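You operate a simulated robot arm through the tools that you are given. There is no shell and no other tool. Be economical: measure what you need, move in short steps, check, and stop when the job is done.

You run a simulated robot arm. Do the job below in one go: nothing can be reset, and whatever is moved stays where it is left.

## Task
Unclamp and lift out spout and gasket, and brush the ferrule clean.
Fine: leave the cam knob at FREE and both ring halves open; both parts go in the small blue tray; use the blue brush and put it back.

The check looks at the end state, three seconds after you hand in, the way a careful person would. Anything else that was tipped, shoved, dropped, spilled or broken makes it a failure.

## Robot
A 6-joint arm with a two-finger parallel gripper, fixed in place. Base frame: the origin is at the foot of the arm, x ahead of it, y to its left, z up; the work surface is at about z = 0.88. Readings come in m, degrees, newtons and seconds.
With the tool pointing down near the work surface it reaches from about 0.24 to 0.64 m from the base axis. Its first joint turns from -66.0 to 66.0 degrees. Payload 2.7 kg.
Tool frame: the origin (TCP) lies between the finger pads and is the grasp point; the fingertips stand 0.023 m ahead of it; z points along the fingers, y is the line along which they close. The gripper opens to 0.094 m. The fingers are 0.038 m wide and 0.01 m thick; the gripper's body (0.054 by 0.096 m) begins 0.039 m behind the TCP.
Orientation is that of the tool frame in the base frame, as a unit quaternion [x, y, z, w]. With the fingers straight down and closing along the base's y, the tool's x points along the base's -x, its y along +y and its z along -z.

## Interface
- The arm moves only by the tool step_arm. Its argument "increments" is one flat list of numbers, 7 for each row, row after row: the shift along the base's x, y, z in m, then the turn, a rotation vector about the base's x, y, z in degrees, then the opening in per cent of the stroke, from 0 (shut) to 100 (fully open). In form: [x, y, z, ax, ay, az, gripper, x, y, z, ax, ay, az, gripper, ...]. A call has 1 to 8 rows; each row is the pose to reach, as a shift and turn from the pose commanded when the call began. A row lasts 0.2 s, in which the tool goes at most 0.05 m and 8.6 degrees; a call with a longer step from one row to the next is refused whole, and so is a gripper value outside its range. A pose out of reach is approached as far as the arm can. The call stops where the force on the tool passes 40 N (or 10 N more than at its start, if that is more) or the arm is blocked; 0.2 s more then pass. The fingers move at their own pace (about 0.045 m/s each) and stop on an object; they squeeze with about 36 N. The grip force told is the motor's: it shows also when the fingers shut on nothing. Time passes only in rows, and 0.2 s behind the last, so rows that repeat a pose let the fingers close. It gives the time, the measured TCP pose, the force on the tool (base axes), the opening and the grip force at its end, in the units of the frame above (readings bear some noise).
- Cameras (640 x 400 px; columns grow to the right, rows downward): "scene" is fixed at [0.045, -0.4102, 1.4165]; the picture's right is [0.96, -0.27, 0.00], its down [-0.12, -0.43, -0.89] and it looks along [0.24, 0.86, -0.45] (base axes); focal length 346 px, centre (320, 200). "wrist" rides on the gripper at [0.086, 0.016, -0.074] in the tool frame; the picture's right is [-0.18, 0.98, 0.00], its down [-0.58, -0.11, -0.81] and it looks along [-0.79, -0.15, 0.59] (tool axes); focal length 243 px, centre (320, 200). There is no depth. A picture from a camera that has moved, and an enlarged one, comes with that camera's place and axes in the base frame and with its lens.
- get_image(camera): a new picture of that camera. No time passes.
- close_up(camera, box): a new picture of the part [left, top, right, bottom] of that camera's present view, enlarged. No time passes.
- sign_off(): hands the job in; it is judged then, once.

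Go step by step. Nothing tells you positions but the pictures and the camera data: compare them with the known pose of the tool, close in by small moves and look again before you grip or let go. The budget is 120 turns and 64 pictures, counting those below and the enlarged ones. Unless the task says otherwise, let go and move clear before handing in, and close with one line.

The tools are called after ">>>" as a command line: name --argument value ..., lists and objects as JSON in quotes. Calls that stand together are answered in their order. step_arm: Moves the arm, as the interface text tells. Its arguments: {"type":"object","properties":{"increments":{"type":"array","items":{"type":"number"}}},"required":["increments"]} The other tools are called the same way: get_image (camera) takes a picture; close_up (camera, box) takes an enlarged picture of a part of a camera's view; sign_off () hands the job in.

At the start:

```text
time: 0.0
eef_pos: [0.3487, 0.2408, 1.236]
tool_rot: [0.001, 1.0, 0.001, 0.0]
contact_force: [1.1, -0.1, 0.0]
opening: 0.0941
finger_force: 0.0
```

scene: 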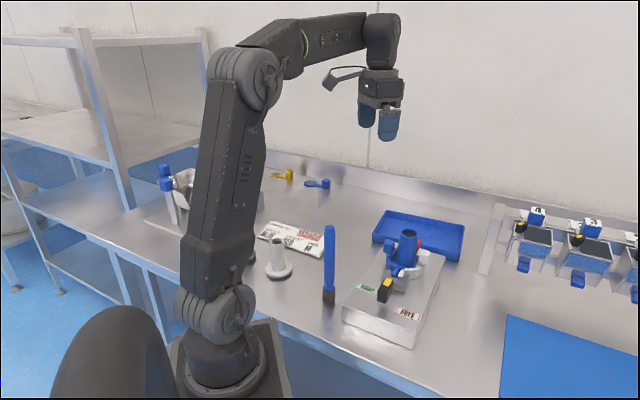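
wrist: 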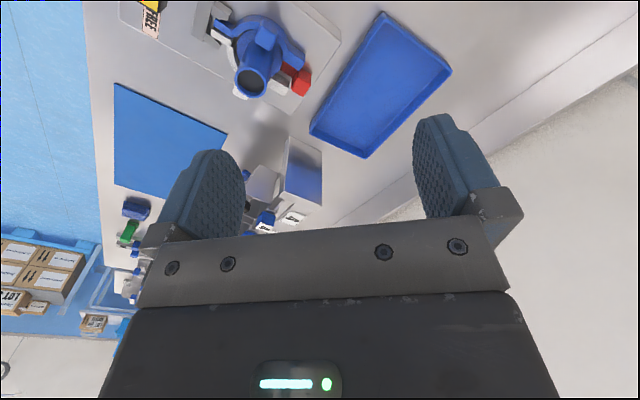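

I see a clamp fixture with a blue spout on a steel block, a blue tray behind it, and a blue upright brush to its left. I'll enlarge these parts first.

>>> close_up --camera "scene" --box '[310, 200, 480, 350]'

>>> close_up --camera "wrist" --box '[110, 0, 460, 160]'

>>> close_up --camera "scene" --box '[140, 150, 350, 310]'

```text
2.67 times, centred on (395, 275) of scene
camera zoom: at [0.045, -0.4102, 1.4165], right [0.96, -0.27, 0.0], down [-0.12, -0.43, -0.89], along [0.24, 0.86, -0.45], focal length 921 px, centre (120, 0)
```

zoom: 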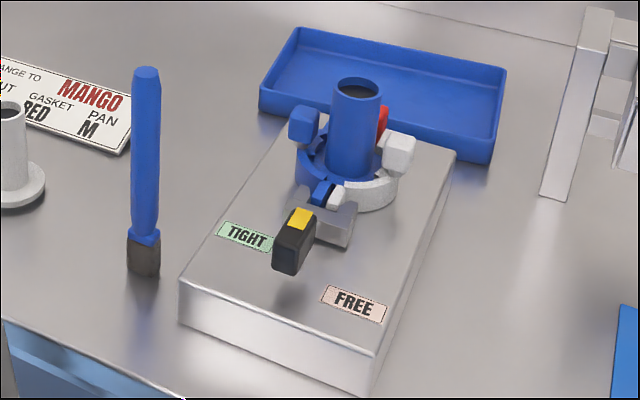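

```text
1.83 times, centred on (285, 80) of wrist
camera zoom: at [0.2605, 0.2576, 1.31], right [0.18, 0.98, 0.0], down [0.58, -0.11, 0.81], along [0.79, -0.15, -0.59], focal length 444 px, centre (384, 419)
```

zoom: 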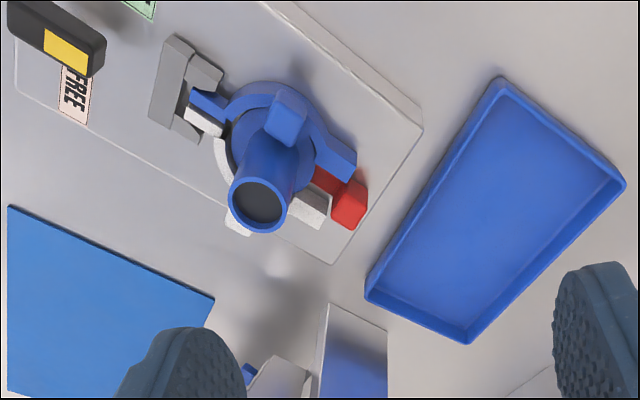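

```text
2.50 times, centred on (245, 230) of scene
camera zoom: at [0.045, -0.4102, 1.4165], right [0.96, -0.27, 0.0], down [-0.12, -0.43, -0.89], along [0.24, 0.86, -0.45], focal length 864 px, centre (508, 125)
```

zoom: 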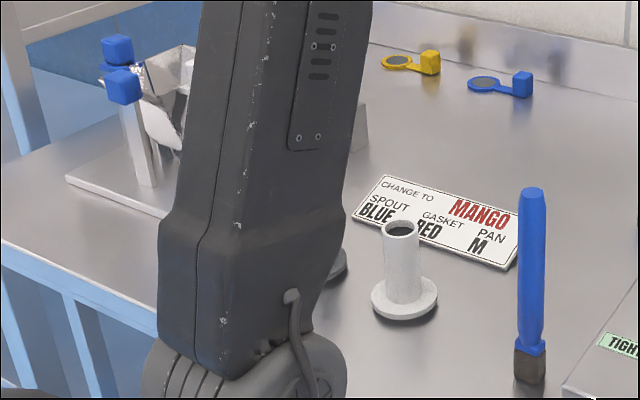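

The block top is at about z 0.93, with the spout top near (0.398, 0.146, 1.017) and the knob near (0.31, 0.055, 0.97). I'll move the wrist camera above the fixture for a clear top view.

>>> step_arm --increments '[-0.02, -0.03, 0, 0, 6, 0, 100, -0.045, -0.06, -0.01, 0, 12, 0, 100, -0.07, -0.09, -0.02, 0, 18, 0, 100, -0.09, -0.12, -0.036, 0, 25, 0, 100, -0.09, -0.12, -0.036, 0, 25, 0, 100]'

>>> get_image --camera "wrist"

```text
time: 1.2
eef_pos: [0.2584, 0.1216, 1.1987]
tool_rot: [0.0, 0.976, 0.001, -0.217]
contact_force: [0.4, -0.1, -0.1]
opening: 0.094
finger_force: 0.1
```

```text
58 pictures are left
camera wrist: at [0.2101, 0.1383, 1.3038], right [0.17, 0.98, -0.08], down [0.87, -0.11, 0.48], along [0.47, -0.15, -0.87], focal length 243 px, centre (320, 200)
```

wrist: 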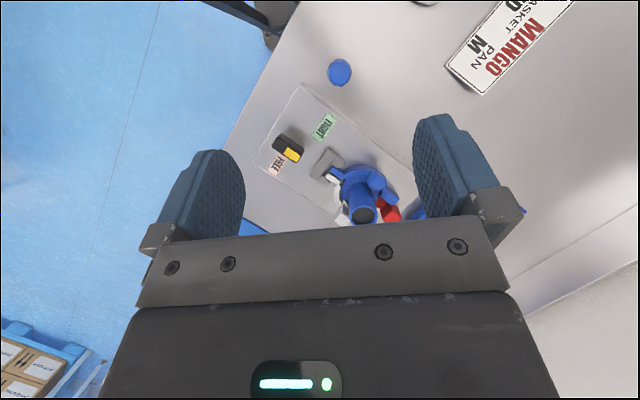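

>>> close_up --camera "wrist" --box '[250, 50, 430, 230]'

>>> close_up --camera "scene" --box '[365, 215, 445, 305]'

```text
2.22 times, centred on (340, 140) of wrist
camera zoom: at [0.2101, 0.1383, 1.3038], right [0.17, 0.98, -0.08], down [0.87, -0.11, 0.48], along [0.47, -0.15, -0.87], focal length 539 px, centre (276, 333)
```

zoom: 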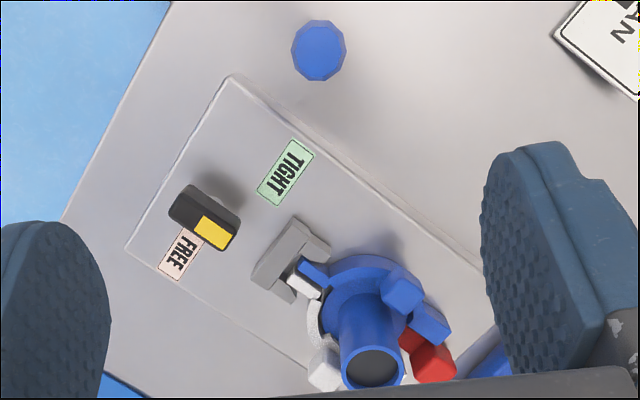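

```text
4.44 times, centred on (405, 260) of scene
camera zoom: at [0.045, -0.4102, 1.4165], right [0.96, -0.27, 0.0], down [-0.12, -0.43, -0.89], along [0.24, 0.86, -0.45], focal length 1536 px, centre (-58, -67)
```

zoom: 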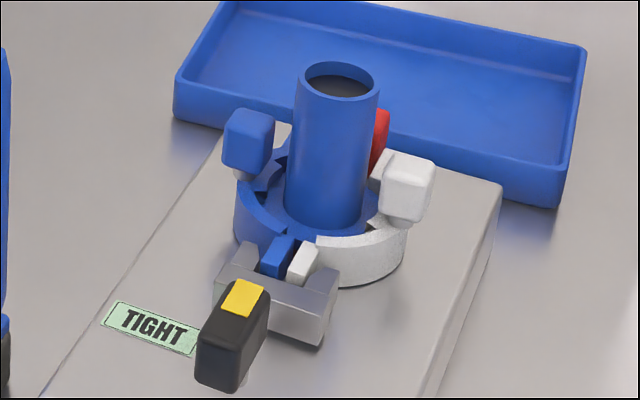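

The knob is a bar with a yellow pointer, now pointing roughly at the clamp, with FREE on its right. I'll untilt, then yaw the tool and look at it more closely.

>>> step_arm --increments '[0.01, -0.02, -0.01, 0, -8, 0, 100, 0.025, -0.045, -0.02, 0, -16, 0, 100, 0.042, -0.0696, -0.04, 0, -25, 0, 100]'

>>> step_arm --increments '[0, 0, -0.01, 0, 0, 8, 100, 0, 0, -0.02, 0, 0, 16, 100, 0, 0, -0.03, 0, 0, 24, 100, 0, 0, -0.04, 0, 0, 32, 100, 0, 0, -0.06, 0, 0, 40, 100, 0, 0, -0.06, 0, 0, 40, 100]'

>>> get_image --camera "wrist"

```text
refused: row 3 steps farther than a row can; nothing moved
```

```text
time: 2.6
eef_pos: [0.2583, 0.1196, 1.1393]
tool_rot: [-0.335, 0.917, -0.074, -0.203]
contact_force: [-0.7, -0.4, -0.8]
opening: 0.0941
finger_force: 0.1
```

```text
55 pictures are left
camera wrist: at [0.2113, 0.1013, 1.2437], right [-0.51, 0.86, -0.08], down [0.73, 0.48, 0.48], along [0.45, 0.19, -0.87], focal length 243 px, centre (320, 200)
```

wrist: 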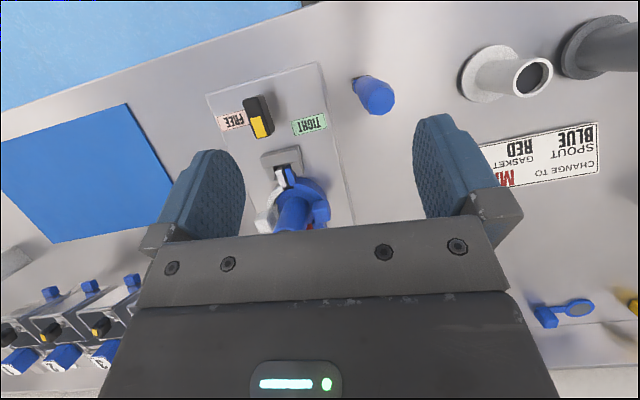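

The call with the tilt undone was refused, but the yaw worked. I'll untilt now and hover over the knob.

>>> step_arm --increments '[0.01, -0.017, -0.01, 4.0, -4.8, 0, 100, 0.02, -0.034, -0.02, 8.0, -9.6, 0, 100, 0.03, -0.051, -0.03, 12.0, -14.4, 0, 100, 0.0417, -0.068, -0.04, 16.07, -19.15, 0, 100, 0.0417, -0.068, -0.04, 16.07, -19.15, 0, 100]'

>>> get_image --camera "wrist"

>>> close_up --camera "wrist" --box '[220, 0, 420, 130]'

```text
time: 3.8
eef_pos: [0.3008, 0.0511, 1.0989]
tool_rot: [-0.341, 0.94, 0.001, 0.001]
contact_force: [0.7, 0.4, -1.0]
opening: 0.0938
finger_force: 0.0
```

```text
54 pictures are left
camera wrist: at [0.2228, 0.0085, 1.1738], right [-0.49, 0.87, 0.0], down [0.51, 0.29, 0.81], along [0.7, 0.4, -0.59], focal length 243 px, centre (320, 200)
```

wrist: 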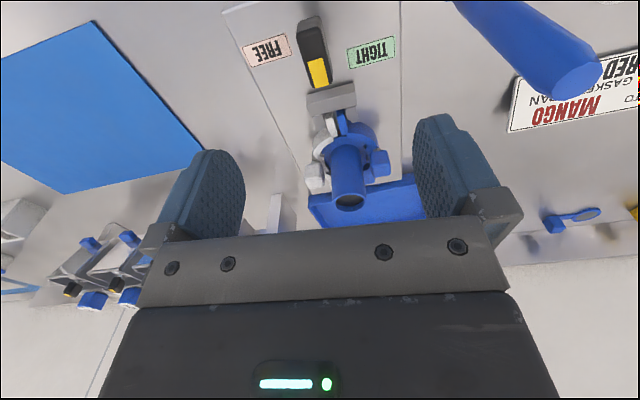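

```text
3.08 times, centred on (320, 65) of wrist
camera zoom: at [0.2228, 0.0085, 1.1738], right [-0.49, 0.87, 0.0], down [0.51, 0.29, 0.81], along [0.7, 0.4, -0.59], focal length 746 px, centre (320, 615)
```

zoom: 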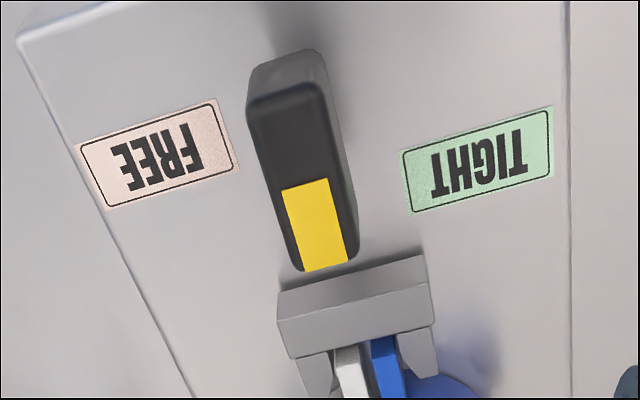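

The knob bar is centred near (0.3005, 0.0495), points at about 43°, and its top is at z≈0.976. I'll lower onto it with the fingers across it and close.

>>> step_arm --increments '[0, -0.0015, -0.04, 0, 0, 3, 100, 0, -0.0015, -0.08, 0, 0, 3, 100, 0, -0.0015, -0.11, 0, 0, 3, 100, 0, -0.0015, -0.129, 0, 0, 3, 100]'

>>> get_image --camera "scene"

>>> close_up --camera "wrist" --box '[220, 0, 420, 130]'

```text
time: 4.8
eef_pos: [0.2988, 0.0505, 0.9702]
tool_rot: [-0.367, 0.93, 0.001, 0.0]
contact_force: [-0.4, 0.5, 0.5]
opening: 0.0938
finger_force: 0.1
```

```text
52 pictures are left
```

scene: 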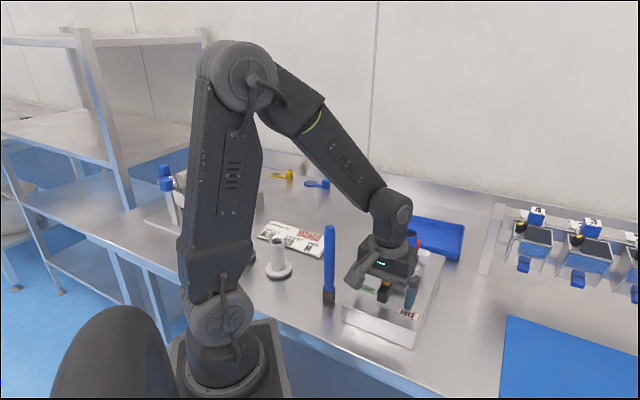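

```text
3.08 times, centred on (320, 65) of wrist
camera zoom: at [0.2242, 0.0038, 1.0433], right [-0.54, 0.84, 0.0], down [0.5, 0.32, 0.81], along [0.68, 0.43, -0.59], focal length 746 px, centre (320, 615)
```

zoom: 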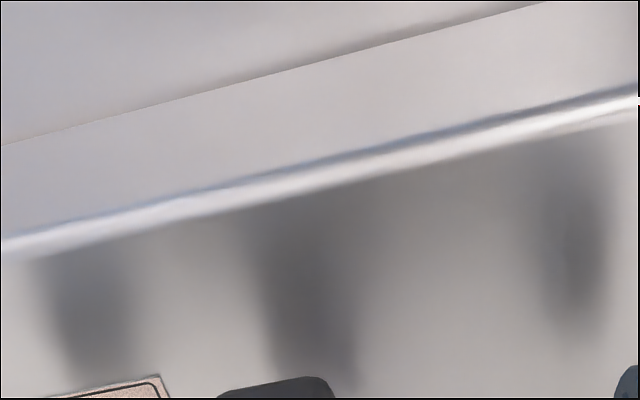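

>>> step_arm --increments '[0, 0, 0, 0, 0, 0, 50, 0, 0, 0, 0, 0, 0, 20, 0, 0, 0, 0, 0, 0, 0, 0, 0, 0, 0, 0, 0, 0, 0, 0, 0, 0, 0, 0, 0, 0, 0, 0, 0, 0, 0, 0]'

>>> get_image --camera "wrist"

```text
time: 6.1
eef_pos: [0.3039, 0.0484, 0.9694]
tool_rot: [-0.367, 0.93, -0.003, 0.003]
contact_force: [9.3, -9.9, -4.7]
opening: 0.0195
finger_force: 36.2
stopped in row 6: the force on the tool passed its limit (the readings are from after the stop); the commanded pose is now the measured one
```

```text
50 pictures are left
camera wrist: at [0.2261, 0.0014, 1.0436], right [-0.54, 0.84, -0.01], down [0.49, 0.32, 0.81], along [0.68, 0.43, -0.59], focal length 243 px, centre (320, 200)
```

wrist: 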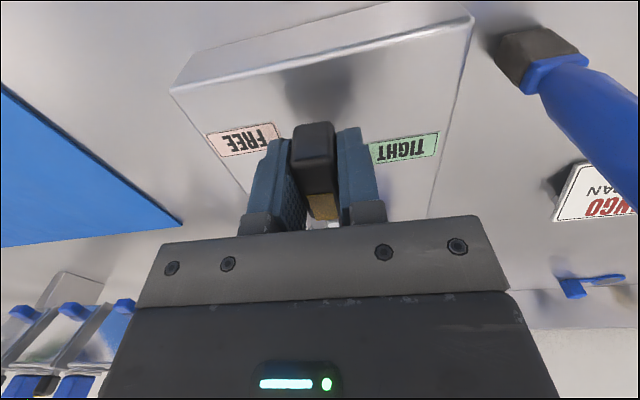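

The knob is gripped (opening 0.0195). I'll turn it clockwise a little and watch the force.

>>> step_arm --increments '[0, 0, 0, 0, 0, -6, 0, 0, 0, 0, 0, 0, -12, 0, 0, 0, 0, 0, 0, -18, 0, 0, 0, 0, 0, 0, -18, 0]'

>>> get_image --camera "wrist"

```text
time: 7.1
eef_pos: [0.302, 0.0496, 0.9693]
tool_rot: [-0.216, 0.976, -0.003, 0.0]
contact_force: [8.5, -16.1, -19.0]
opening: 0.0194
finger_force: 45.2
```

```text
49 pictures are left
camera wrist: at [0.2152, 0.0272, 1.0438], right [-0.25, 0.97, -0.01], down [0.57, 0.15, 0.81], along [0.78, 0.2, -0.59], focal length 243 px, centre (320, 200)
```

wrist: 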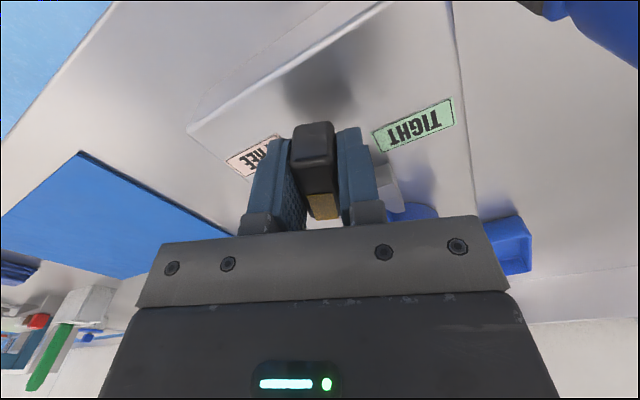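

The knob turns with me. I'll carry on toward FREE.

>>> step_arm --increments '[-0.001, 0.001, 0, 0, 0, -8, 0, -0.001, 0.001, 0, 0, 0, -16, 0, -0.001, 0.001, 0, 0, 0, -24, 0, -0.001, 0.001, 0, 0, 0, -32, 0, -0.001, 0.001, 0, 0, 0, -40, 0, -0.001, 0.001, 0, 0, 0, -48, 0]'

>>> step_arm --increments '[0, 0, 0, 0, 0, -8, 0, 0, 0, 0, 0, 0, -16, 0, 0, 0, 0, 0, 0, -24, 0, 0, 0, 0, 0, 0, -24, 0]'

>>> get_image --camera "wrist"

>>> get_image --camera "scene"

```text
time: 8.5
eef_pos: [0.302, 0.0501, 0.9694]
tool_rot: [0.2, 0.98, -0.001, 0.004]
contact_force: [22.0, -5.8, -7.7]
opening: 0.0197
finger_force: 44.4
```

```text
time: 9.5
eef_pos: [0.3011, 0.0513, 0.9696]
tool_rot: [0.396, 0.918, -0.001, 0.002]
contact_force: [28.4, -1.0, -23.0]
opening: 0.0205
finger_force: 44.8
```

```text
48 pictures are left
camera wrist: at [0.2529, 0.1252, 1.0439], right [0.84, 0.54, 0.0], down [0.32, -0.5, 0.81], along [0.44, -0.68, -0.59], focal length 243 px, centre (320, 200)
```

wrist: 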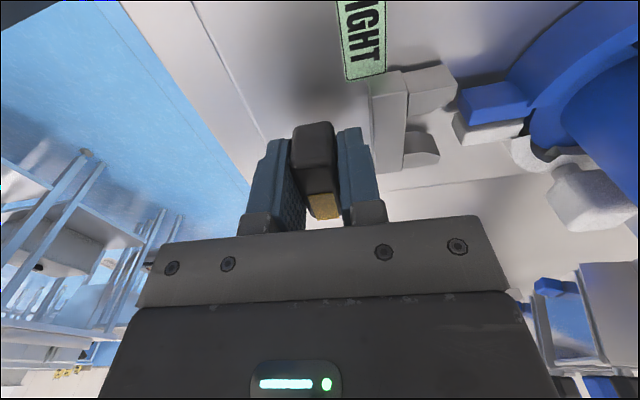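

```text
47 pictures are left
```

scene: 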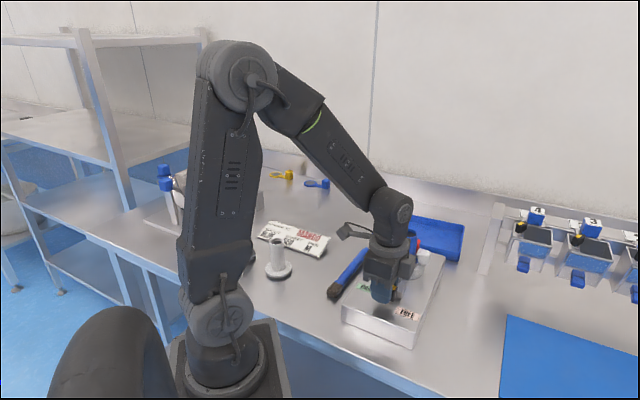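

The yoke has drawn back from the lugs and the knob points to FREE. But the wrist camera swung into the brush and tipped it, which was my mistake. I'll see how the brush rests before moving.

>>> close_up --camera "scene" --box '[310, 210, 450, 330]'

```text
3.33 times, centred on (380, 270) of scene
camera zoom: at [0.046, -0.4101, 1.4165], right [0.96, -0.27, 0.0], down [-0.12, -0.43, -0.89], along [0.24, 0.86, -0.45], focal length 1152 px, centre (120, -33)
```

zoom: 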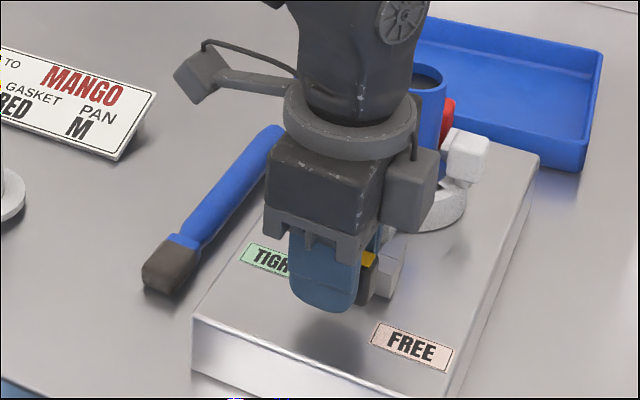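

The brush now lies along the block's left side, clear of the arm. I can stand it back up later. I'll release the knob with a small opening because the yoke is near, and rise straight up.

>>> step_arm --increments '[0, 0, 0, 0, 0, 0, 29, 0, 0, 0, 0, 0, 0, 29, 0, 0, 0.03, 0, 0, 0, 29, 0, 0, 0.07, 0, 0, 0, 29, 0, 0, 0.12, 0, 0, 0, 29, 0, 0, 0.16, 0, 0, 0, 29]'

>>> get_image --camera "wrist"

>>> close_up --camera "scene" --box '[310, 210, 450, 330]'

```text
time: 10.9
eef_pos: [0.3011, 0.0452, 1.1303]
tool_rot: [0.399, 0.917, -0.004, 0.0]
contact_force: [-0.4, -0.1, 0.4]
opening: 0.0272
finger_force: 0.0
```

```text
45 pictures are left
camera wrist: at [0.2524, 0.1214, 1.2054], right [0.84, 0.54, -0.01], down [0.32, -0.5, 0.81], along [0.43, -0.68, -0.59], focal length 243 px, centre (320, 200)
```

wrist: 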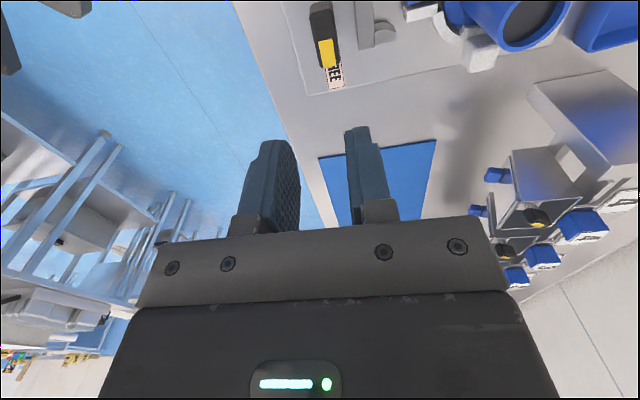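

```text
3.33 times, centred on (380, 270) of scene
camera zoom: at [0.045, -0.4102, 1.4165], right [0.96, -0.27, 0.0], down [-0.12, -0.43, -0.89], along [0.24, 0.86, -0.45], focal length 1152 px, centre (120, -33)
```

zoom: 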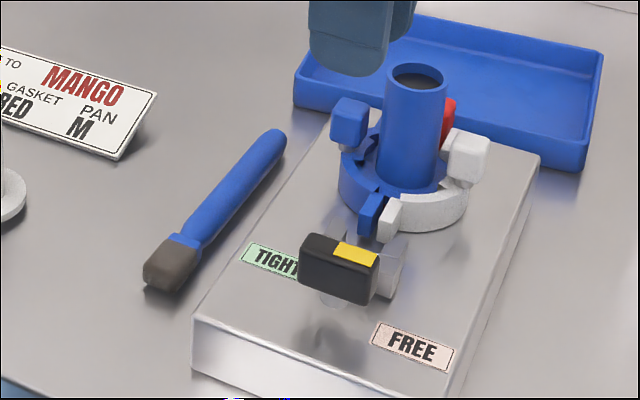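

The knob sits at FREE and the yoke is open. I'll swing the camera round and look down on the ring halves from the front.

>>> step_arm --increments '[0.01, 0.01, 0.02, 0, 0, 8, 29, 0.02, 0.02, 0.03, 0, 0, 16, 29, 0.03, 0.03, 0.05, 0, 0, 24, 29, 0.04, 0.04, 0.05, 0, 0, 32, 29, 0.05, 0.05, 0.05, 0, 0, 40, 29, 0.062, 0.066, 0.05, 0, 0, 48, 29]'

>>> step_arm --increments '[0, 0, 0, 0, 0, 8, 29, 0, 0, 0, 0, 0, 16, 29, 0, 0, 0, 0, 0, 24, 29, 0, 0, 0, 0, 0, 32, 29, 0, 0, 0, 0, 0, 40, 29, 0, 0, 0, 0, 0, 44, 29]'

>>> close_up --camera "wrist" --box '[200, 0, 440, 150]'

```text
time: 12.3
eef_pos: [0.362, 0.1149, 1.1786]
tool_rot: [-0.011, 1.0, -0.002, 0.0]
contact_force: [0.6, 0.7, 0.4]
opening: 0.0272
finger_force: 0.0
```

```text
time: 13.7
eef_pos: [0.364, 0.1167, 1.179]
tool_rot: [-0.384, 0.923, -0.003, 0.002]
contact_force: [-0.2, -0.3, -0.7]
opening: 0.0274
finger_force: 0.1
```

```text
2.67 times, centred on (320, 75) of wrist
camera zoom: at [0.2892, 0.0666, 1.2536], right [-0.57, 0.82, -0.01], down [0.48, 0.34, 0.81], along [0.67, 0.46, -0.59], focal length 647 px, centre (320, 533)
```

zoom: 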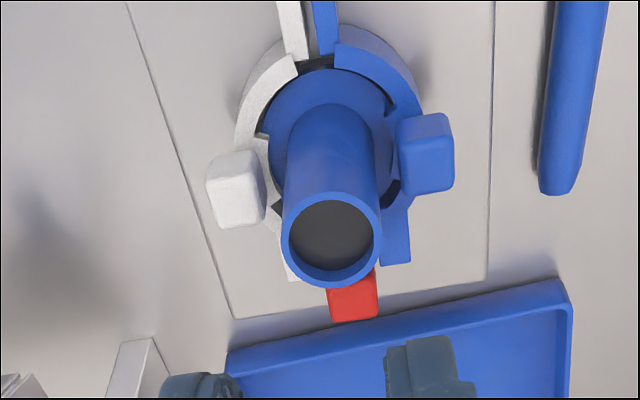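

Each half hinges at the rear, and the handle cubes sit about 0.04 either side of the spout. I'll grip the blue cube front and back with the tool at yaw -45°, approaching from outside.

>>> step_arm --increments '[0, 0.01, 0, 0, 0, -8, 64, 0, 0.02, 0, 0, 0, -16, 64, 0, 0.03, 0, 0, 0, -24, 64, 0, 0.04, 0, 0, 0, -32, 64, 0, 0.05, 0, 0, 0, -40, 64, 0.0025, 0.0703, 0, 0, 0, -48, 64]'

>>> step_arm --increments '[0, 0, -0.02, 0, 0, -8, 64, 0, 0, -0.04, 0, 0, -16, 64, 0, 0, -0.06, 0, 0, -24, 64, 0, 0, -0.08, 0, 0, -32, 64, 0, 0, -0.1, 0, 0, -40, 64, 0, 0, -0.12, 0, 0, -42, 64]'

>>> get_image --camera "wrist"

>>> close_up --camera "scene" --box '[310, 190, 470, 320]'

```text
time: 15.1
eef_pos: [0.3654, 0.1847, 1.1788]
tool_rot: [0.027, 1.0, -0.002, 0.001]
contact_force: [-0.4, -0.3, -0.4]
opening: 0.0604
finger_force: 0.0
```

```text
time: 16.5
eef_pos: [0.3631, 0.1871, 1.0591]
tool_rot: [0.383, 0.924, -0.003, -0.001]
contact_force: [0.0, -0.1, 0.0]
opening: 0.0601
finger_force: 0.0
```

```text
42 pictures are left
camera wrist: at [0.3131, 0.2594, 1.1334], right [0.83, 0.56, 0.0], down [0.34, -0.48, 0.81], along [0.45, -0.67, -0.59], focal length 243 px, centre (320, 200)
```

wrist: 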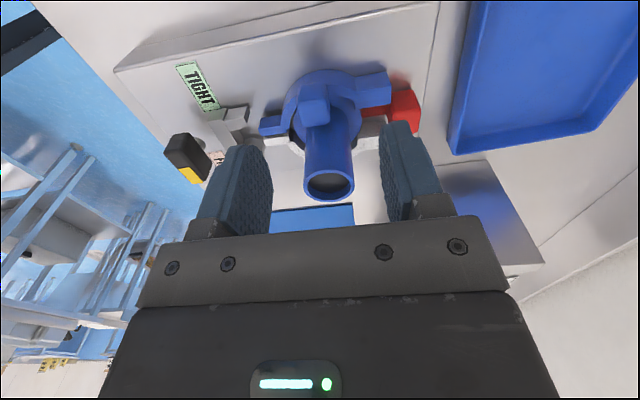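

```text
3.08 times, centred on (390, 255) of scene
camera zoom: at [0.045, -0.4102, 1.4165], right [0.96, -0.27, 0.0], down [-0.12, -0.43, -0.89], along [0.24, 0.86, -0.45], focal length 1063 px, centre (105, 31)
```

zoom: 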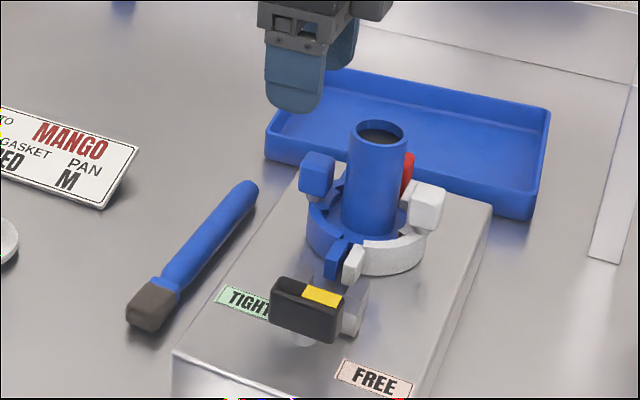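

The cube appears near (0.368, 0.171, 0.97). I'll shift slightly and descend beside it, keeping clear of the spout.

>>> step_arm --increments '[-0.001, -0.0107, -0.03, 0, 0, 0, 64, -0.001, -0.0107, -0.06, 0, 0, 0, 64, -0.001, -0.0107, -0.077, 0, 0, 0, 64, -0.001, -0.0107, -0.077, 0, 0, 0, 64]'

>>> get_image --camera "wrist"

```text
time: 17.5
eef_pos: [0.3642, 0.1739, 0.9825]
tool_rot: [0.383, 0.924, -0.003, -0.001]
contact_force: [0.7, -0.8, -0.7]
opening: 0.0601
finger_force: 0.0
```

```text
40 pictures are left
camera wrist: at [0.3132, 0.2476, 1.0567], right [0.82, 0.57, 0.0], down [0.34, -0.48, 0.81], along [0.45, -0.67, -0.59], focal length 243 px, centre (320, 200)
```

wrist: 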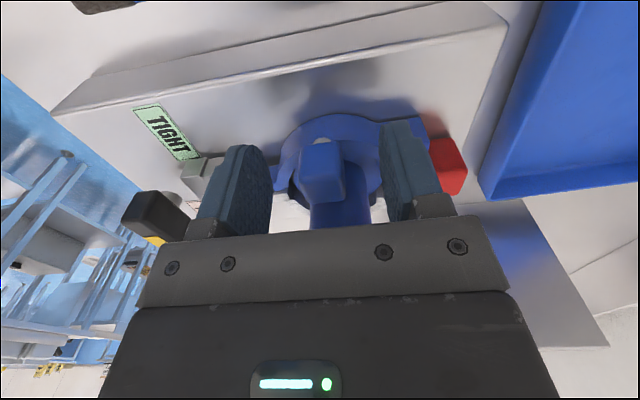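

The cube lies between the fingers. I'll close on it.

>>> step_arm --increments '[0, 0, 0, 0, 0, 0, 40, 0, 0, 0, 0, 0, 0, 25, 0, 0, 0, 0, 0, 0, 10, 0, 0, 0, 0, 0, 0, 10, 0, 0, 0, 0, 0, 0, 10]'

>>> get_image --camera "wrist"

```text
time: 18.7
eef_pos: [0.3642, 0.1737, 0.9828]
tool_rot: [0.383, 0.924, -0.002, 0.0]
contact_force: [5.5, 3.3, -3.4]
opening: 0.0218
finger_force: 45.2
```

```text
39 pictures are left
camera wrist: at [0.3134, 0.2479, 1.0569], right [0.82, 0.57, 0.0], down [0.34, -0.48, 0.81], along [0.45, -0.67, -0.59], focal length 243 px, centre (320, 200)
```

wrist: 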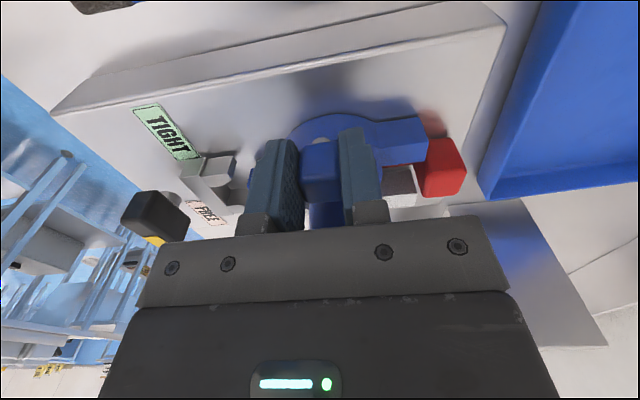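

The cube is held. I'll swing it outward by 12° about the estimated hinge, watching the force.

>>> step_arm --increments '[-0.001, 0.0028, 0, 0, 0, -3, 10, -0.0018, 0.0054, 0, 0, 0, -6, 10, -0.0022, 0.0082, 0, 0, 0, -9, 10, -0.0026, 0.0111, 0, 0, 0, -12, 10, -0.0026, 0.0111, 0, 0, 0, -12, 10]'

>>> get_image --camera "wrist"

```text
time: 19.9
eef_pos: [0.3614, 0.1869, 0.9825]
tool_rot: [0.477, 0.879, -0.005, -0.002]
contact_force: [-12.9, -1.5, 10.5]
opening: 0.0215
finger_force: 45.0
```

```text
38 pictures are left
camera wrist: at [0.3267, 0.2681, 1.0569], right [0.92, 0.38, -0.01], down [0.23, -0.54, 0.81], along [0.3, -0.75, -0.59], focal length 243 px, centre (320, 200)
```

wrist: 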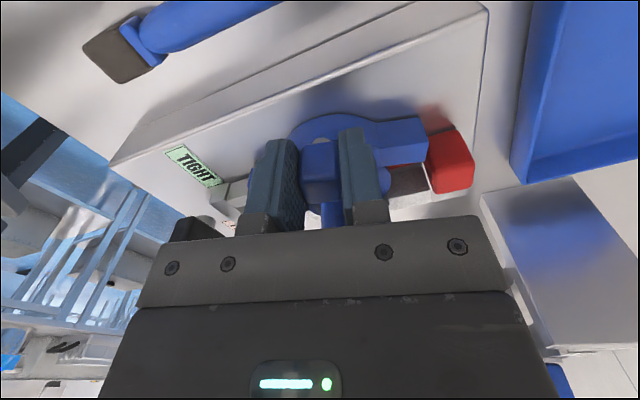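

The half is opening and shows the red gasket beneath. I'll continue along the arc.

>>> step_arm --increments '[-0.001, 0.0056, 0, 0, 0, -6, 10, -0.001, 0.0113, 0, 0, 0, -12, 10, 0, 0.017, 0, 0, 0, -18, 10, 0.0015, 0.0225, 0, 0, 0, -24, 10, 0.0015, 0.0225, 0, 0, 0, -24, 10]'

>>> get_image --camera "wrist"

>>> close_up --camera "scene" --box '[310, 190, 470, 320]'

```text
time: 21.1
eef_pos: [0.3623, 0.2099, 0.9838]
tool_rot: [0.649, 0.76, -0.003, -0.002]
contact_force: [-13.5, 9.3, 2.4]
opening: 0.0218
finger_force: 44.7
```

```text
37 pictures are left
camera wrist: at [0.3634, 0.2977, 1.0569], right [1.0, -0.03, -0.01], down [-0.01, -0.59, 0.81], along [-0.03, -0.81, -0.59], focal length 243 px, centre (320, 200)
```

wrist: 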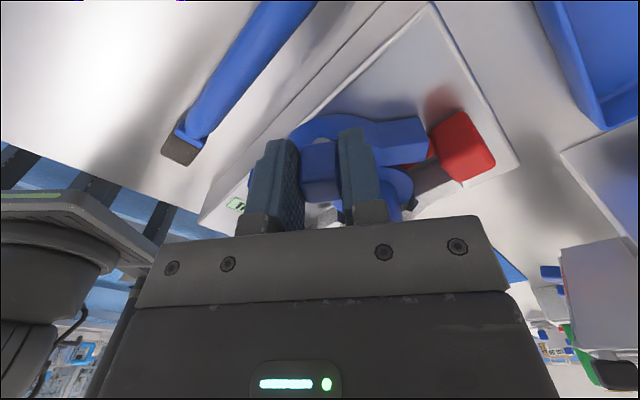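

```text
3.08 times, centred on (390, 255) of scene
camera zoom: at [0.0446, -0.4099, 1.4166], right [0.96, -0.27, 0.0], down [-0.12, -0.44, -0.89], along [0.24, 0.86, -0.45], focal length 1063 px, centre (105, 31)
```

zoom: 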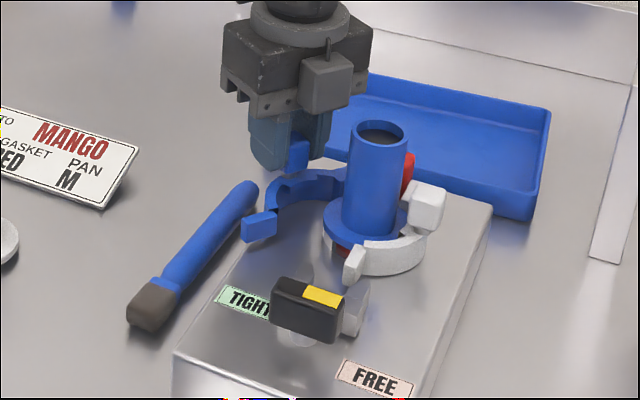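

The blue half is about 37° open and moving freely. I'll open it some more.

>>> step_arm --increments '[0.0018, 0.0052, 0, 0, 0, -6, 10, 0.0043, 0.0105, 0, 0, 0, -12, 10, 0.007, 0.0155, 0, 0, 0, -18, 10, 0.0108, 0.0199, 0, 0, 0, -24, 10, 0.0108, 0.0199, 0, 0, 0, -24, 10]'

>>> close_up --camera "scene" --box '[310, 190, 470, 320]'

```text
time: 22.3
eef_pos: [0.3732, 0.2303, 0.9828]
tool_rot: [0.793, 0.609, -0.003, -0.003]
contact_force: [-30.3, 23.5, 7.3]
opening: 0.0216
finger_force: 44.8
```

```text
3.08 times, centred on (390, 255) of scene
camera zoom: at [0.0441, -0.4096, 1.4167], right [0.96, -0.27, 0.0], down [-0.12, -0.44, -0.89], along [0.24, 0.86, -0.45], focal length 1063 px, centre (105, 31)
```

zoom: 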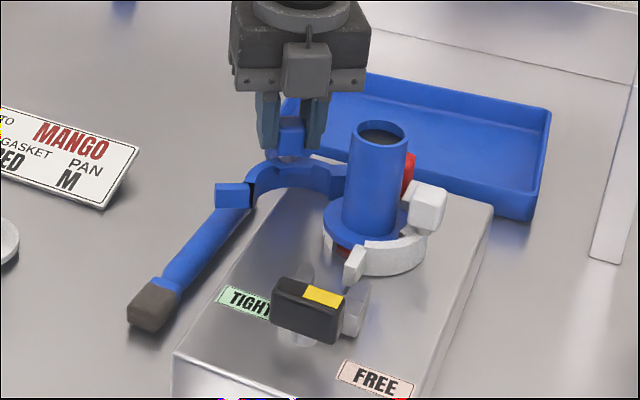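

The blue half is well open, at about 60°. I'll release it and lift away.

>>> step_arm --increments '[-0.001, 0.001, 0, 0, 0, 0, 40, -0.001, 0.001, 0, 0, 0, 0, 40, -0.001, 0.001, 0.03, 0, 0, 0, 40, -0.001, 0.001, 0.07, 0, 0, 0, 40, -0.001, 0.001, 0.12, 0, 0, 0, 40, -0.001, 0.001, 0.16, 0, 0, 0, 40]'

>>> close_up --camera "scene" --box '[310, 190, 470, 320]'

```text
time: 23.7
eef_pos: [0.369, 0.2282, 1.1444]
tool_rot: [0.793, 0.609, -0.002, -0.001]
contact_force: [0.7, -0.6, 0.0]
opening: 0.0377
finger_force: 0.1
```

```text
3.08 times, centred on (390, 255) of scene
camera zoom: at [0.045, -0.4102, 1.4165], right [0.96, -0.27, 0.0], down [-0.12, -0.43, -0.89], along [0.24, 0.86, -0.45], focal length 1063 px, centre (105, 31)
```

zoom: 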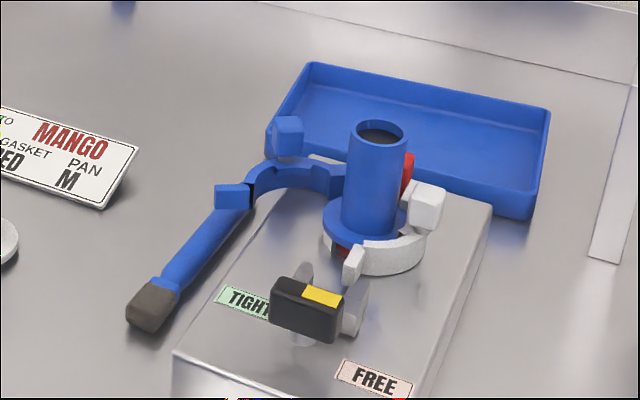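

The blue half stays open. Next I'll grip the white cube the same way at yaw -45°, coming from outside.

>>> step_arm --increments '[0.008, -0.015, 0, 0, 0, 8, 64, 0.015, -0.03, 0, 0, 0, 16, 64, 0.022, -0.045, 0, 0, 0, 24, 64, 0.03, -0.06, 0, 0, 0, 32, 64, 0.038, -0.075, 0, 0, 0, 40, 64, 0.045, -0.09, 0, 0, 0, 48, 64, 0.053, -0.105, 0, 0, 0, 56, 64, 0.0598, -0.1186, 0, 0, 0, 60, 64]'

>>> step_arm --increments '[0, 0, -0.03, 0, 0, 0, 64, 0, 0, -0.06, 0, 0, 0, 64, 0, 0, -0.085, 0, 0, 0, 64, 0, 0, -0.085, 0, 0, 0, 64]'

>>> get_image --camera "wrist"

>>> close_up --camera "scene" --box '[340, 180, 480, 300]'

```text
time: 25.5
eef_pos: [0.4344, 0.1119, 1.1429]
tool_rot: [0.381, 0.925, -0.003, 0.0]
contact_force: [-0.7, 0.3, -0.4]
opening: 0.0603
finger_force: 0.0
```

```text
time: 26.5
eef_pos: [0.434, 0.1092, 1.0592]
tool_rot: [0.382, 0.924, -0.003, 0.0]
contact_force: [0.0, -0.5, 0.1]
opening: 0.0605
finger_force: 0.1
```

```text
33 pictures are left
camera wrist: at [0.3837, 0.1835, 1.1335], right [0.82, 0.57, -0.01], down [0.34, -0.48, 0.81], along [0.45, -0.67, -0.59], focal length 243 px, centre (320, 200)
```

wrist: 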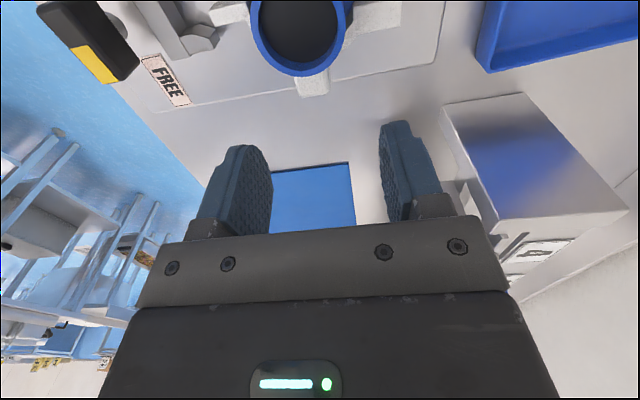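

```text
3.33 times, centred on (410, 240) of scene
camera zoom: at [0.045, -0.4102, 1.4165], right [0.96, -0.27, 0.0], down [-0.12, -0.43, -0.89], along [0.24, 0.86, -0.45], focal length 1152 px, centre (20, 67)
```

zoom: 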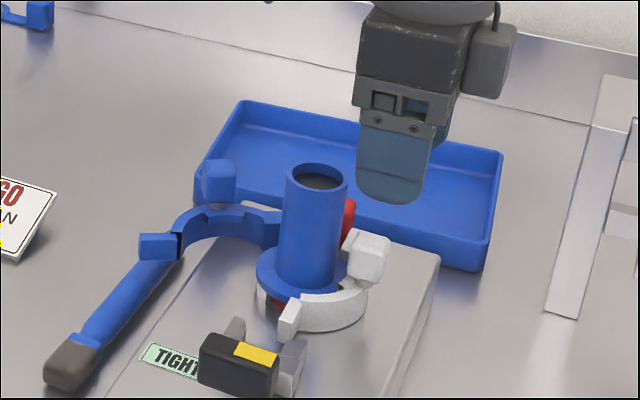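

The white cube is near (0.424, 0.116). I'll line up slightly outside it and go down.

>>> step_arm --increments '[-0.003, 0.002, -0.03, 0, 0, 0, 64, -0.004, 0.003, -0.055, 0, 0, 0, 64, -0.004, 0.003, -0.074, 0, 0, 0, 64, -0.004, 0.003, -0.074, 0, 0, 0, 64]'

>>> get_image --camera "wrist"

>>> close_up --camera "scene" --box '[340, 180, 480, 300]'

```text
time: 27.5
eef_pos: [0.4289, 0.1115, 0.9849]
tool_rot: [0.382, 0.924, -0.004, 0.0]
contact_force: [-0.7, -0.2, -0.3]
opening: 0.0602
finger_force: 0.1
```

```text
31 pictures are left
camera wrist: at [0.3783, 0.1857, 1.0586], right [0.82, 0.57, -0.01], down [0.34, -0.48, 0.81], along [0.45, -0.67, -0.59], focal length 243 px, centre (320, 200)
```

wrist: 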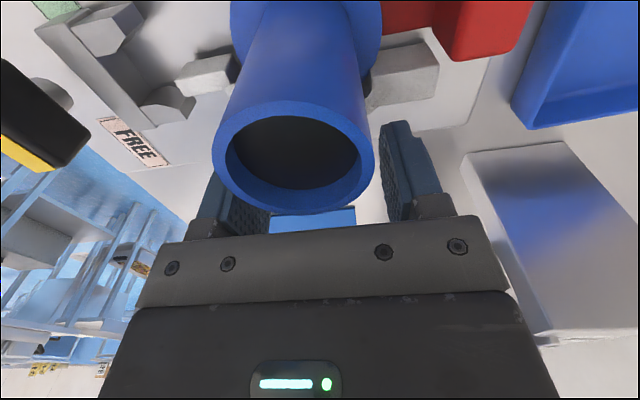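

```text
3.33 times, centred on (410, 240) of scene
camera zoom: at [0.045, -0.4102, 1.4165], right [0.96, -0.27, 0.0], down [-0.12, -0.43, -0.89], along [0.24, 0.86, -0.45], focal length 1152 px, centre (20, 67)
```

zoom: 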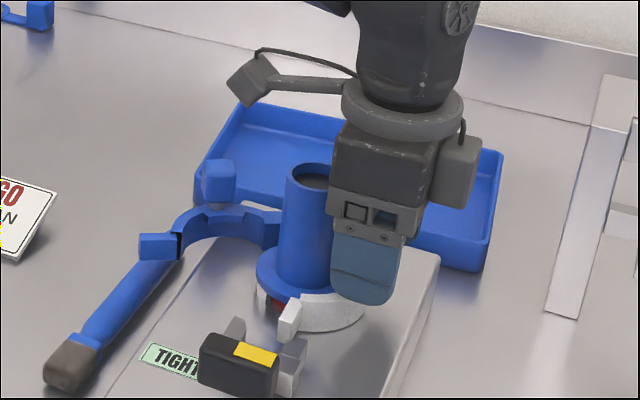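

The fingers straddle the white cube. I'll close.

>>> step_arm --increments '[0, 0, 0, 0, 0, 0, 40, 0, 0, 0, 0, 0, 0, 25, 0, 0, 0, 0, 0, 0, 10, 0, 0, 0, 0, 0, 0, 10, 0, 0, 0, 0, 0, 0, 10]'

```text
time: 28.7
eef_pos: [0.4284, 0.1115, 0.9847]
tool_rot: [0.383, 0.924, -0.005, -0.001]
contact_force: [-17.1, -18.0, 6.0]
opening: 0.0216
finger_force: 44.6
```

The white cube is gripped. I'll swing it outward along the mirrored arc in two parts.

>>> step_arm --increments '[0.005, -0.0022, 0, 0, 0, 6, 10, 0.0108, -0.0035, 0, 0, 0, 12, 10, 0.0166, -0.0038, 0, 0, 0, 18, 10, 0.0225, -0.0038, 0, 0, 0, 24, 10, 0.0225, -0.0038, 0, 0, 0, 24, 10]'

>>> close_up --camera "scene" --box '[340, 180, 480, 300]'

```text
time: 29.9
eef_pos: [0.4523, 0.1067, 0.9839]
tool_rot: [0.181, 0.983, -0.004, -0.001]
contact_force: [-11.9, -34.6, 9.9]
opening: 0.0214
finger_force: 45.1
```

```text
3.33 times, centred on (410, 240) of scene
camera zoom: at [0.0445, -0.4112, 1.4162], right [0.96, -0.27, 0.0], down [-0.12, -0.43, -0.89], along [0.24, 0.86, -0.45], focal length 1152 px, centre (20, 67)
```

zoom: 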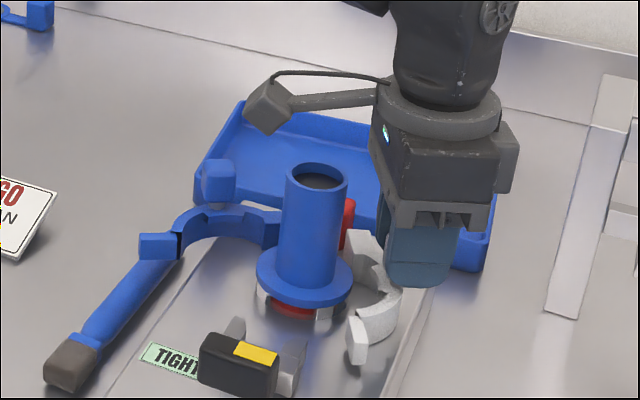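

The force shows my path is a little too far rearward, so I'll correct it while opening further.

>>> step_arm --increments '[0.003, -0.003, 0, 0, 0, 4, 10, 0.0095, -0.003, 0, 0, 0, 12, 10, 0.015, -0.001, 0, 0, 0, 18, 10, 0.0205, 0.001, 0, 0, 0, 24, 10, 0.0255, 0.004, 0, 0, 0, 30, 10, 0.0255, 0.004, 0, 0, 0, 30, 10]'

>>> close_up --camera "scene" --box '[340, 180, 480, 300]'

```text
time: 31.3
eef_pos: [0.478, 0.1134, 0.9841]
tool_rot: [-0.079, 0.997, -0.002, 0.006]
contact_force: [18.8, -11.3, 18.7]
opening: 0.0217
finger_force: 44.7
```

```text
3.33 times, centred on (410, 240) of scene
camera zoom: at [0.0453, -0.4106, 1.4163], right [0.96, -0.27, 0.0], down [-0.12, -0.43, -0.89], along [0.24, 0.86, -0.45], focal length 1152 px, centre (20, 67)
```

zoom: 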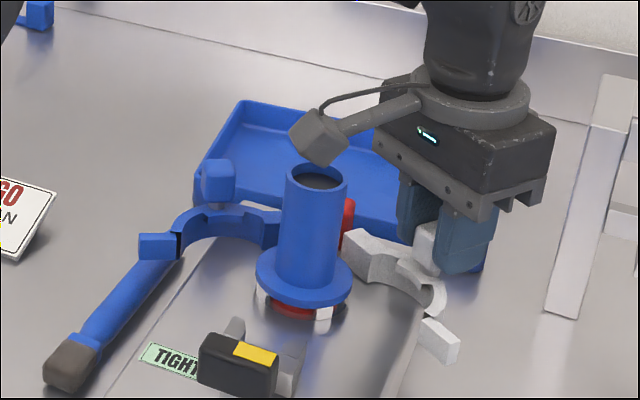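

Both halves are open by similar amounts. I'll release, rise, and move over the spout.

>>> step_arm --increments '[0, 0, 0, 0, 0, 0, 40, 0, 0, 0, 0, 0, 0, 40, 0, 0, 0.03, 0, 0, 0, 40, 0, 0, 0.07, 0, 0, 0, 40, 0, 0, 0.1, 0, 0, 0, 64, -0.04, 0.016, 0.1, 0, 0, -4, 64, -0.08, 0.0326, 0.1, 0, 0, -9, 64, -0.08, 0.0326, 0.1, 0, 0, -9, 64]'

>>> get_image --camera "wrist"

>>> close_up --camera "scene" --box '[340, 180, 480, 300]'

```text
time: 33.1
eef_pos: [0.3985, 0.1453, 1.0863]
tool_rot: [0.0, 1.0, -0.003, 0.001]
contact_force: [-0.4, -0.7, -0.1]
opening: 0.06
finger_force: 0.1
```

```text
27 pictures are left
camera wrist: at [0.3097, 0.1615, 1.1598], right [0.18, 0.98, -0.01], down [0.58, -0.1, 0.81], along [0.79, -0.15, -0.59], focal length 243 px, centre (320, 200)
```

wrist: 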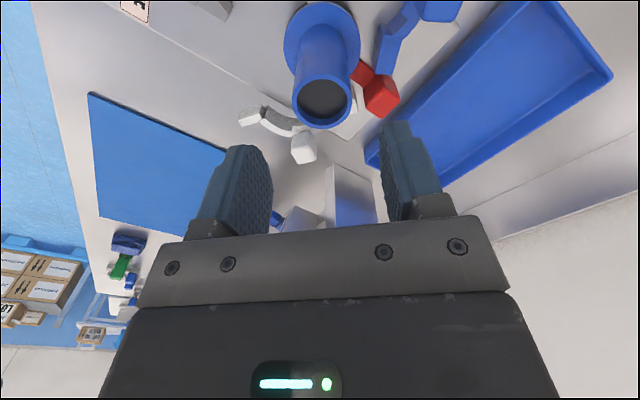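

```text
3.33 times, centred on (410, 240) of scene
camera zoom: at [0.045, -0.4102, 1.4165], right [0.96, -0.27, 0.0], down [-0.12, -0.43, -0.89], along [0.24, 0.86, -0.45], focal length 1152 px, centre (20, 67)
```

zoom: 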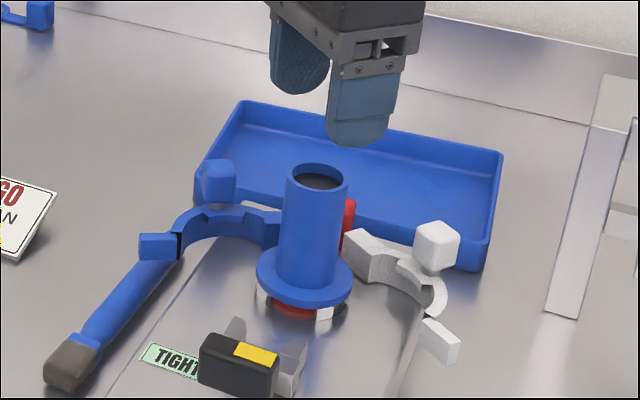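

The spout axis is confirmed near (0.396, 0.146). I'll go down over the tube and close.

>>> step_arm --increments '[-0.002, 0.001, -0.03, 0, 0, 0, 64, -0.002, 0.001, -0.06, 0, 0, 0, 64, -0.002, 0.001, -0.088, 0, 0, 0, 64, -0.002, 0.001, -0.088, 0, 0, 0, 45, -0.002, 0.001, -0.088, 0, 0, 0, 30, -0.002, 0.001, -0.088, 0, 0, 0, 20, -0.002, 0.001, -0.088, 0, 0, 0, 20]'

```text
time: 34.7
eef_pos: [0.3944, 0.1488, 0.9964]
tool_rot: [-0.001, 1.0, -0.003, 0.0]
contact_force: [0.0, -10.4, -3.5]
opening: 0.0373
finger_force: 36.0
```

Gripped at 0.037 m diameter. I'll lift slowly straight up and check that the gasket stays.

>>> step_arm --increments '[0, -0.001, 0.01, 0, 0, 0, 20, 0, -0.001, 0.025, 0, 0, 0, 20, 0, -0.001, 0.05, 0, 0, 0, 20, 0, -0.001, 0.08, 0, 0, 0, 20, 0, -0.001, 0.11, 0, 0, 0, 20, 0, -0.001, 0.11, 0, 0, 0, 20]'

>>> close_up --camera "scene" --box '[320, 160, 480, 300]'

```text
time: 36.1
eef_pos: [0.3951, 0.1484, 1.1041]
tool_rot: [0.0, 1.0, -0.003, 0.001]
contact_force: [-0.2, 0.5, -1.3]
opening: 0.0375
finger_force: 35.9
```

```text
2.86 times, centred on (400, 230) of scene
camera zoom: at [0.045, -0.4102, 1.4165], right [0.96, -0.27, 0.0], down [-0.12, -0.43, -0.89], along [0.24, 0.86, -0.45], focal length 987 px, centre (91, 114)
```

zoom: 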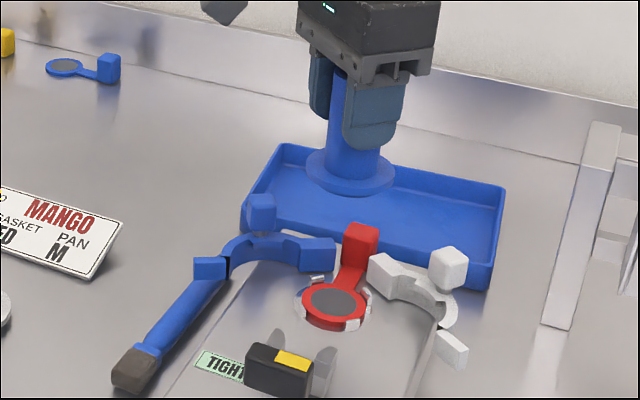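

Only the spout came up and the gasket stayed on the ferrule. I'll carry the spout over the left part of the tray and look before lowering.

>>> step_arm --increments '[0.017, 0.035, 0.01, 0, 0, 0, 20, 0.034, 0.07, 0.01, 0, 0, 0, 20, 0.051, 0.105, 0.01, 0, 0, 0, 20, 0.068, 0.14, 0.01, 0, 0, 0, 20, 0.086, 0.176, 0, 0, 0, 0, 20, 0.086, 0.176, -0.04, 0, 0, 0, 20, 0.086, 0.176, -0.07, 0, 0, 0, 20, 0.086, 0.176, -0.07, 0, 0, 0, 20]'

>>> close_up --camera "scene" --box '[340, 140, 500, 270]'

```text
time: 37.9
eef_pos: [0.48, 0.3218, 1.0315]
tool_rot: [0.0, 1.0, -0.003, 0.002]
contact_force: [-0.6, 0.3, -1.4]
opening: 0.0375
finger_force: 36.2
```

```text
3.08 times, centred on (420, 205) of scene
camera zoom: at [0.045, -0.4102, 1.4165], right [0.96, -0.27, 0.0], down [-0.12, -0.43, -0.89], along [0.24, 0.86, -0.45], focal length 1063 px, centre (12, 185)
```

zoom: 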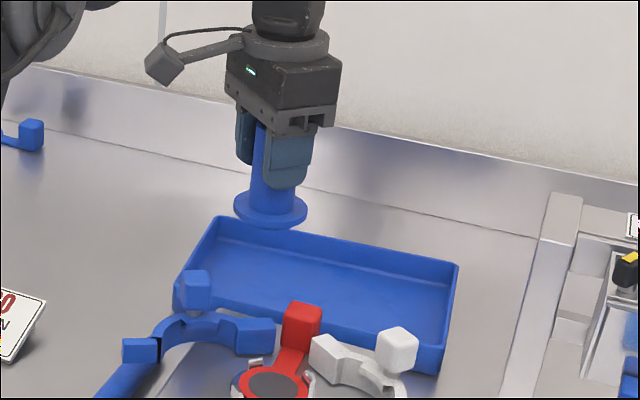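

The spot looks good but a bit near the front wall, so I'll shift rearward and lower until it touches.

>>> step_arm --increments '[0.007, 0.01, -0.03, 0, 0, 0, 20, 0.007, 0.01, -0.06, 0, 0, 0, 20, 0.007, 0.01, -0.073, 0, 0, 0, 20, 0.007, 0.01, -0.073, 0, 0, 0, 20]'

>>> close_up --camera "scene" --box '[360, 180, 480, 270]'

```text
time: 38.9
eef_pos: [0.4863, 0.3336, 0.9596]
tool_rot: [0.0, 1.0, -0.003, 0.001]
contact_force: [0.0, -0.4, -1.5]
opening: 0.0376
finger_force: 36.0
```

```text
4.44 times, centred on (420, 225) of scene
camera zoom: at [0.045, -0.4102, 1.4165], right [0.96, -0.27, 0.0], down [-0.12, -0.43, -0.89], along [0.24, 0.86, -0.45], focal length 1536 px, centre (-124, 89)
```

zoom: 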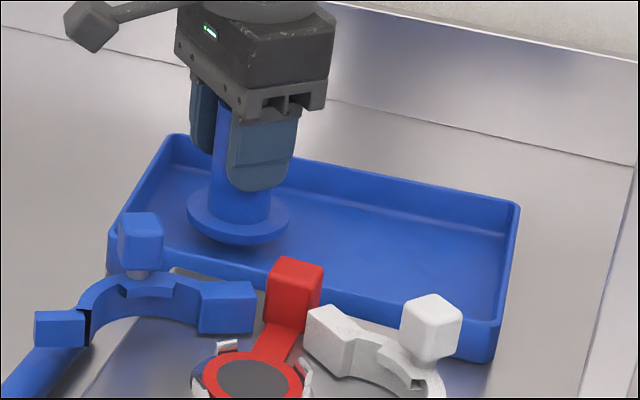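

The spout is just above the tray floor and inside the walls. I'll lower in millimetre steps until contact.

>>> step_arm --increments '[0, 0, -0.004, 0, 0, 0, 20, 0, 0, -0.007, 0, 0, 0, 20, 0, 0, -0.009, 0, 0, 0, 20, 0, 0, -0.011, 0, 0, 0, 20]'

```text
time: 39.9
eef_pos: [0.4872, 0.3324, 0.9503]
tool_rot: [0.0, 1.0, -0.003, 0.0]
contact_force: [0.0, 0.4, -1.3]
opening: 0.0376
finger_force: 36.1
```

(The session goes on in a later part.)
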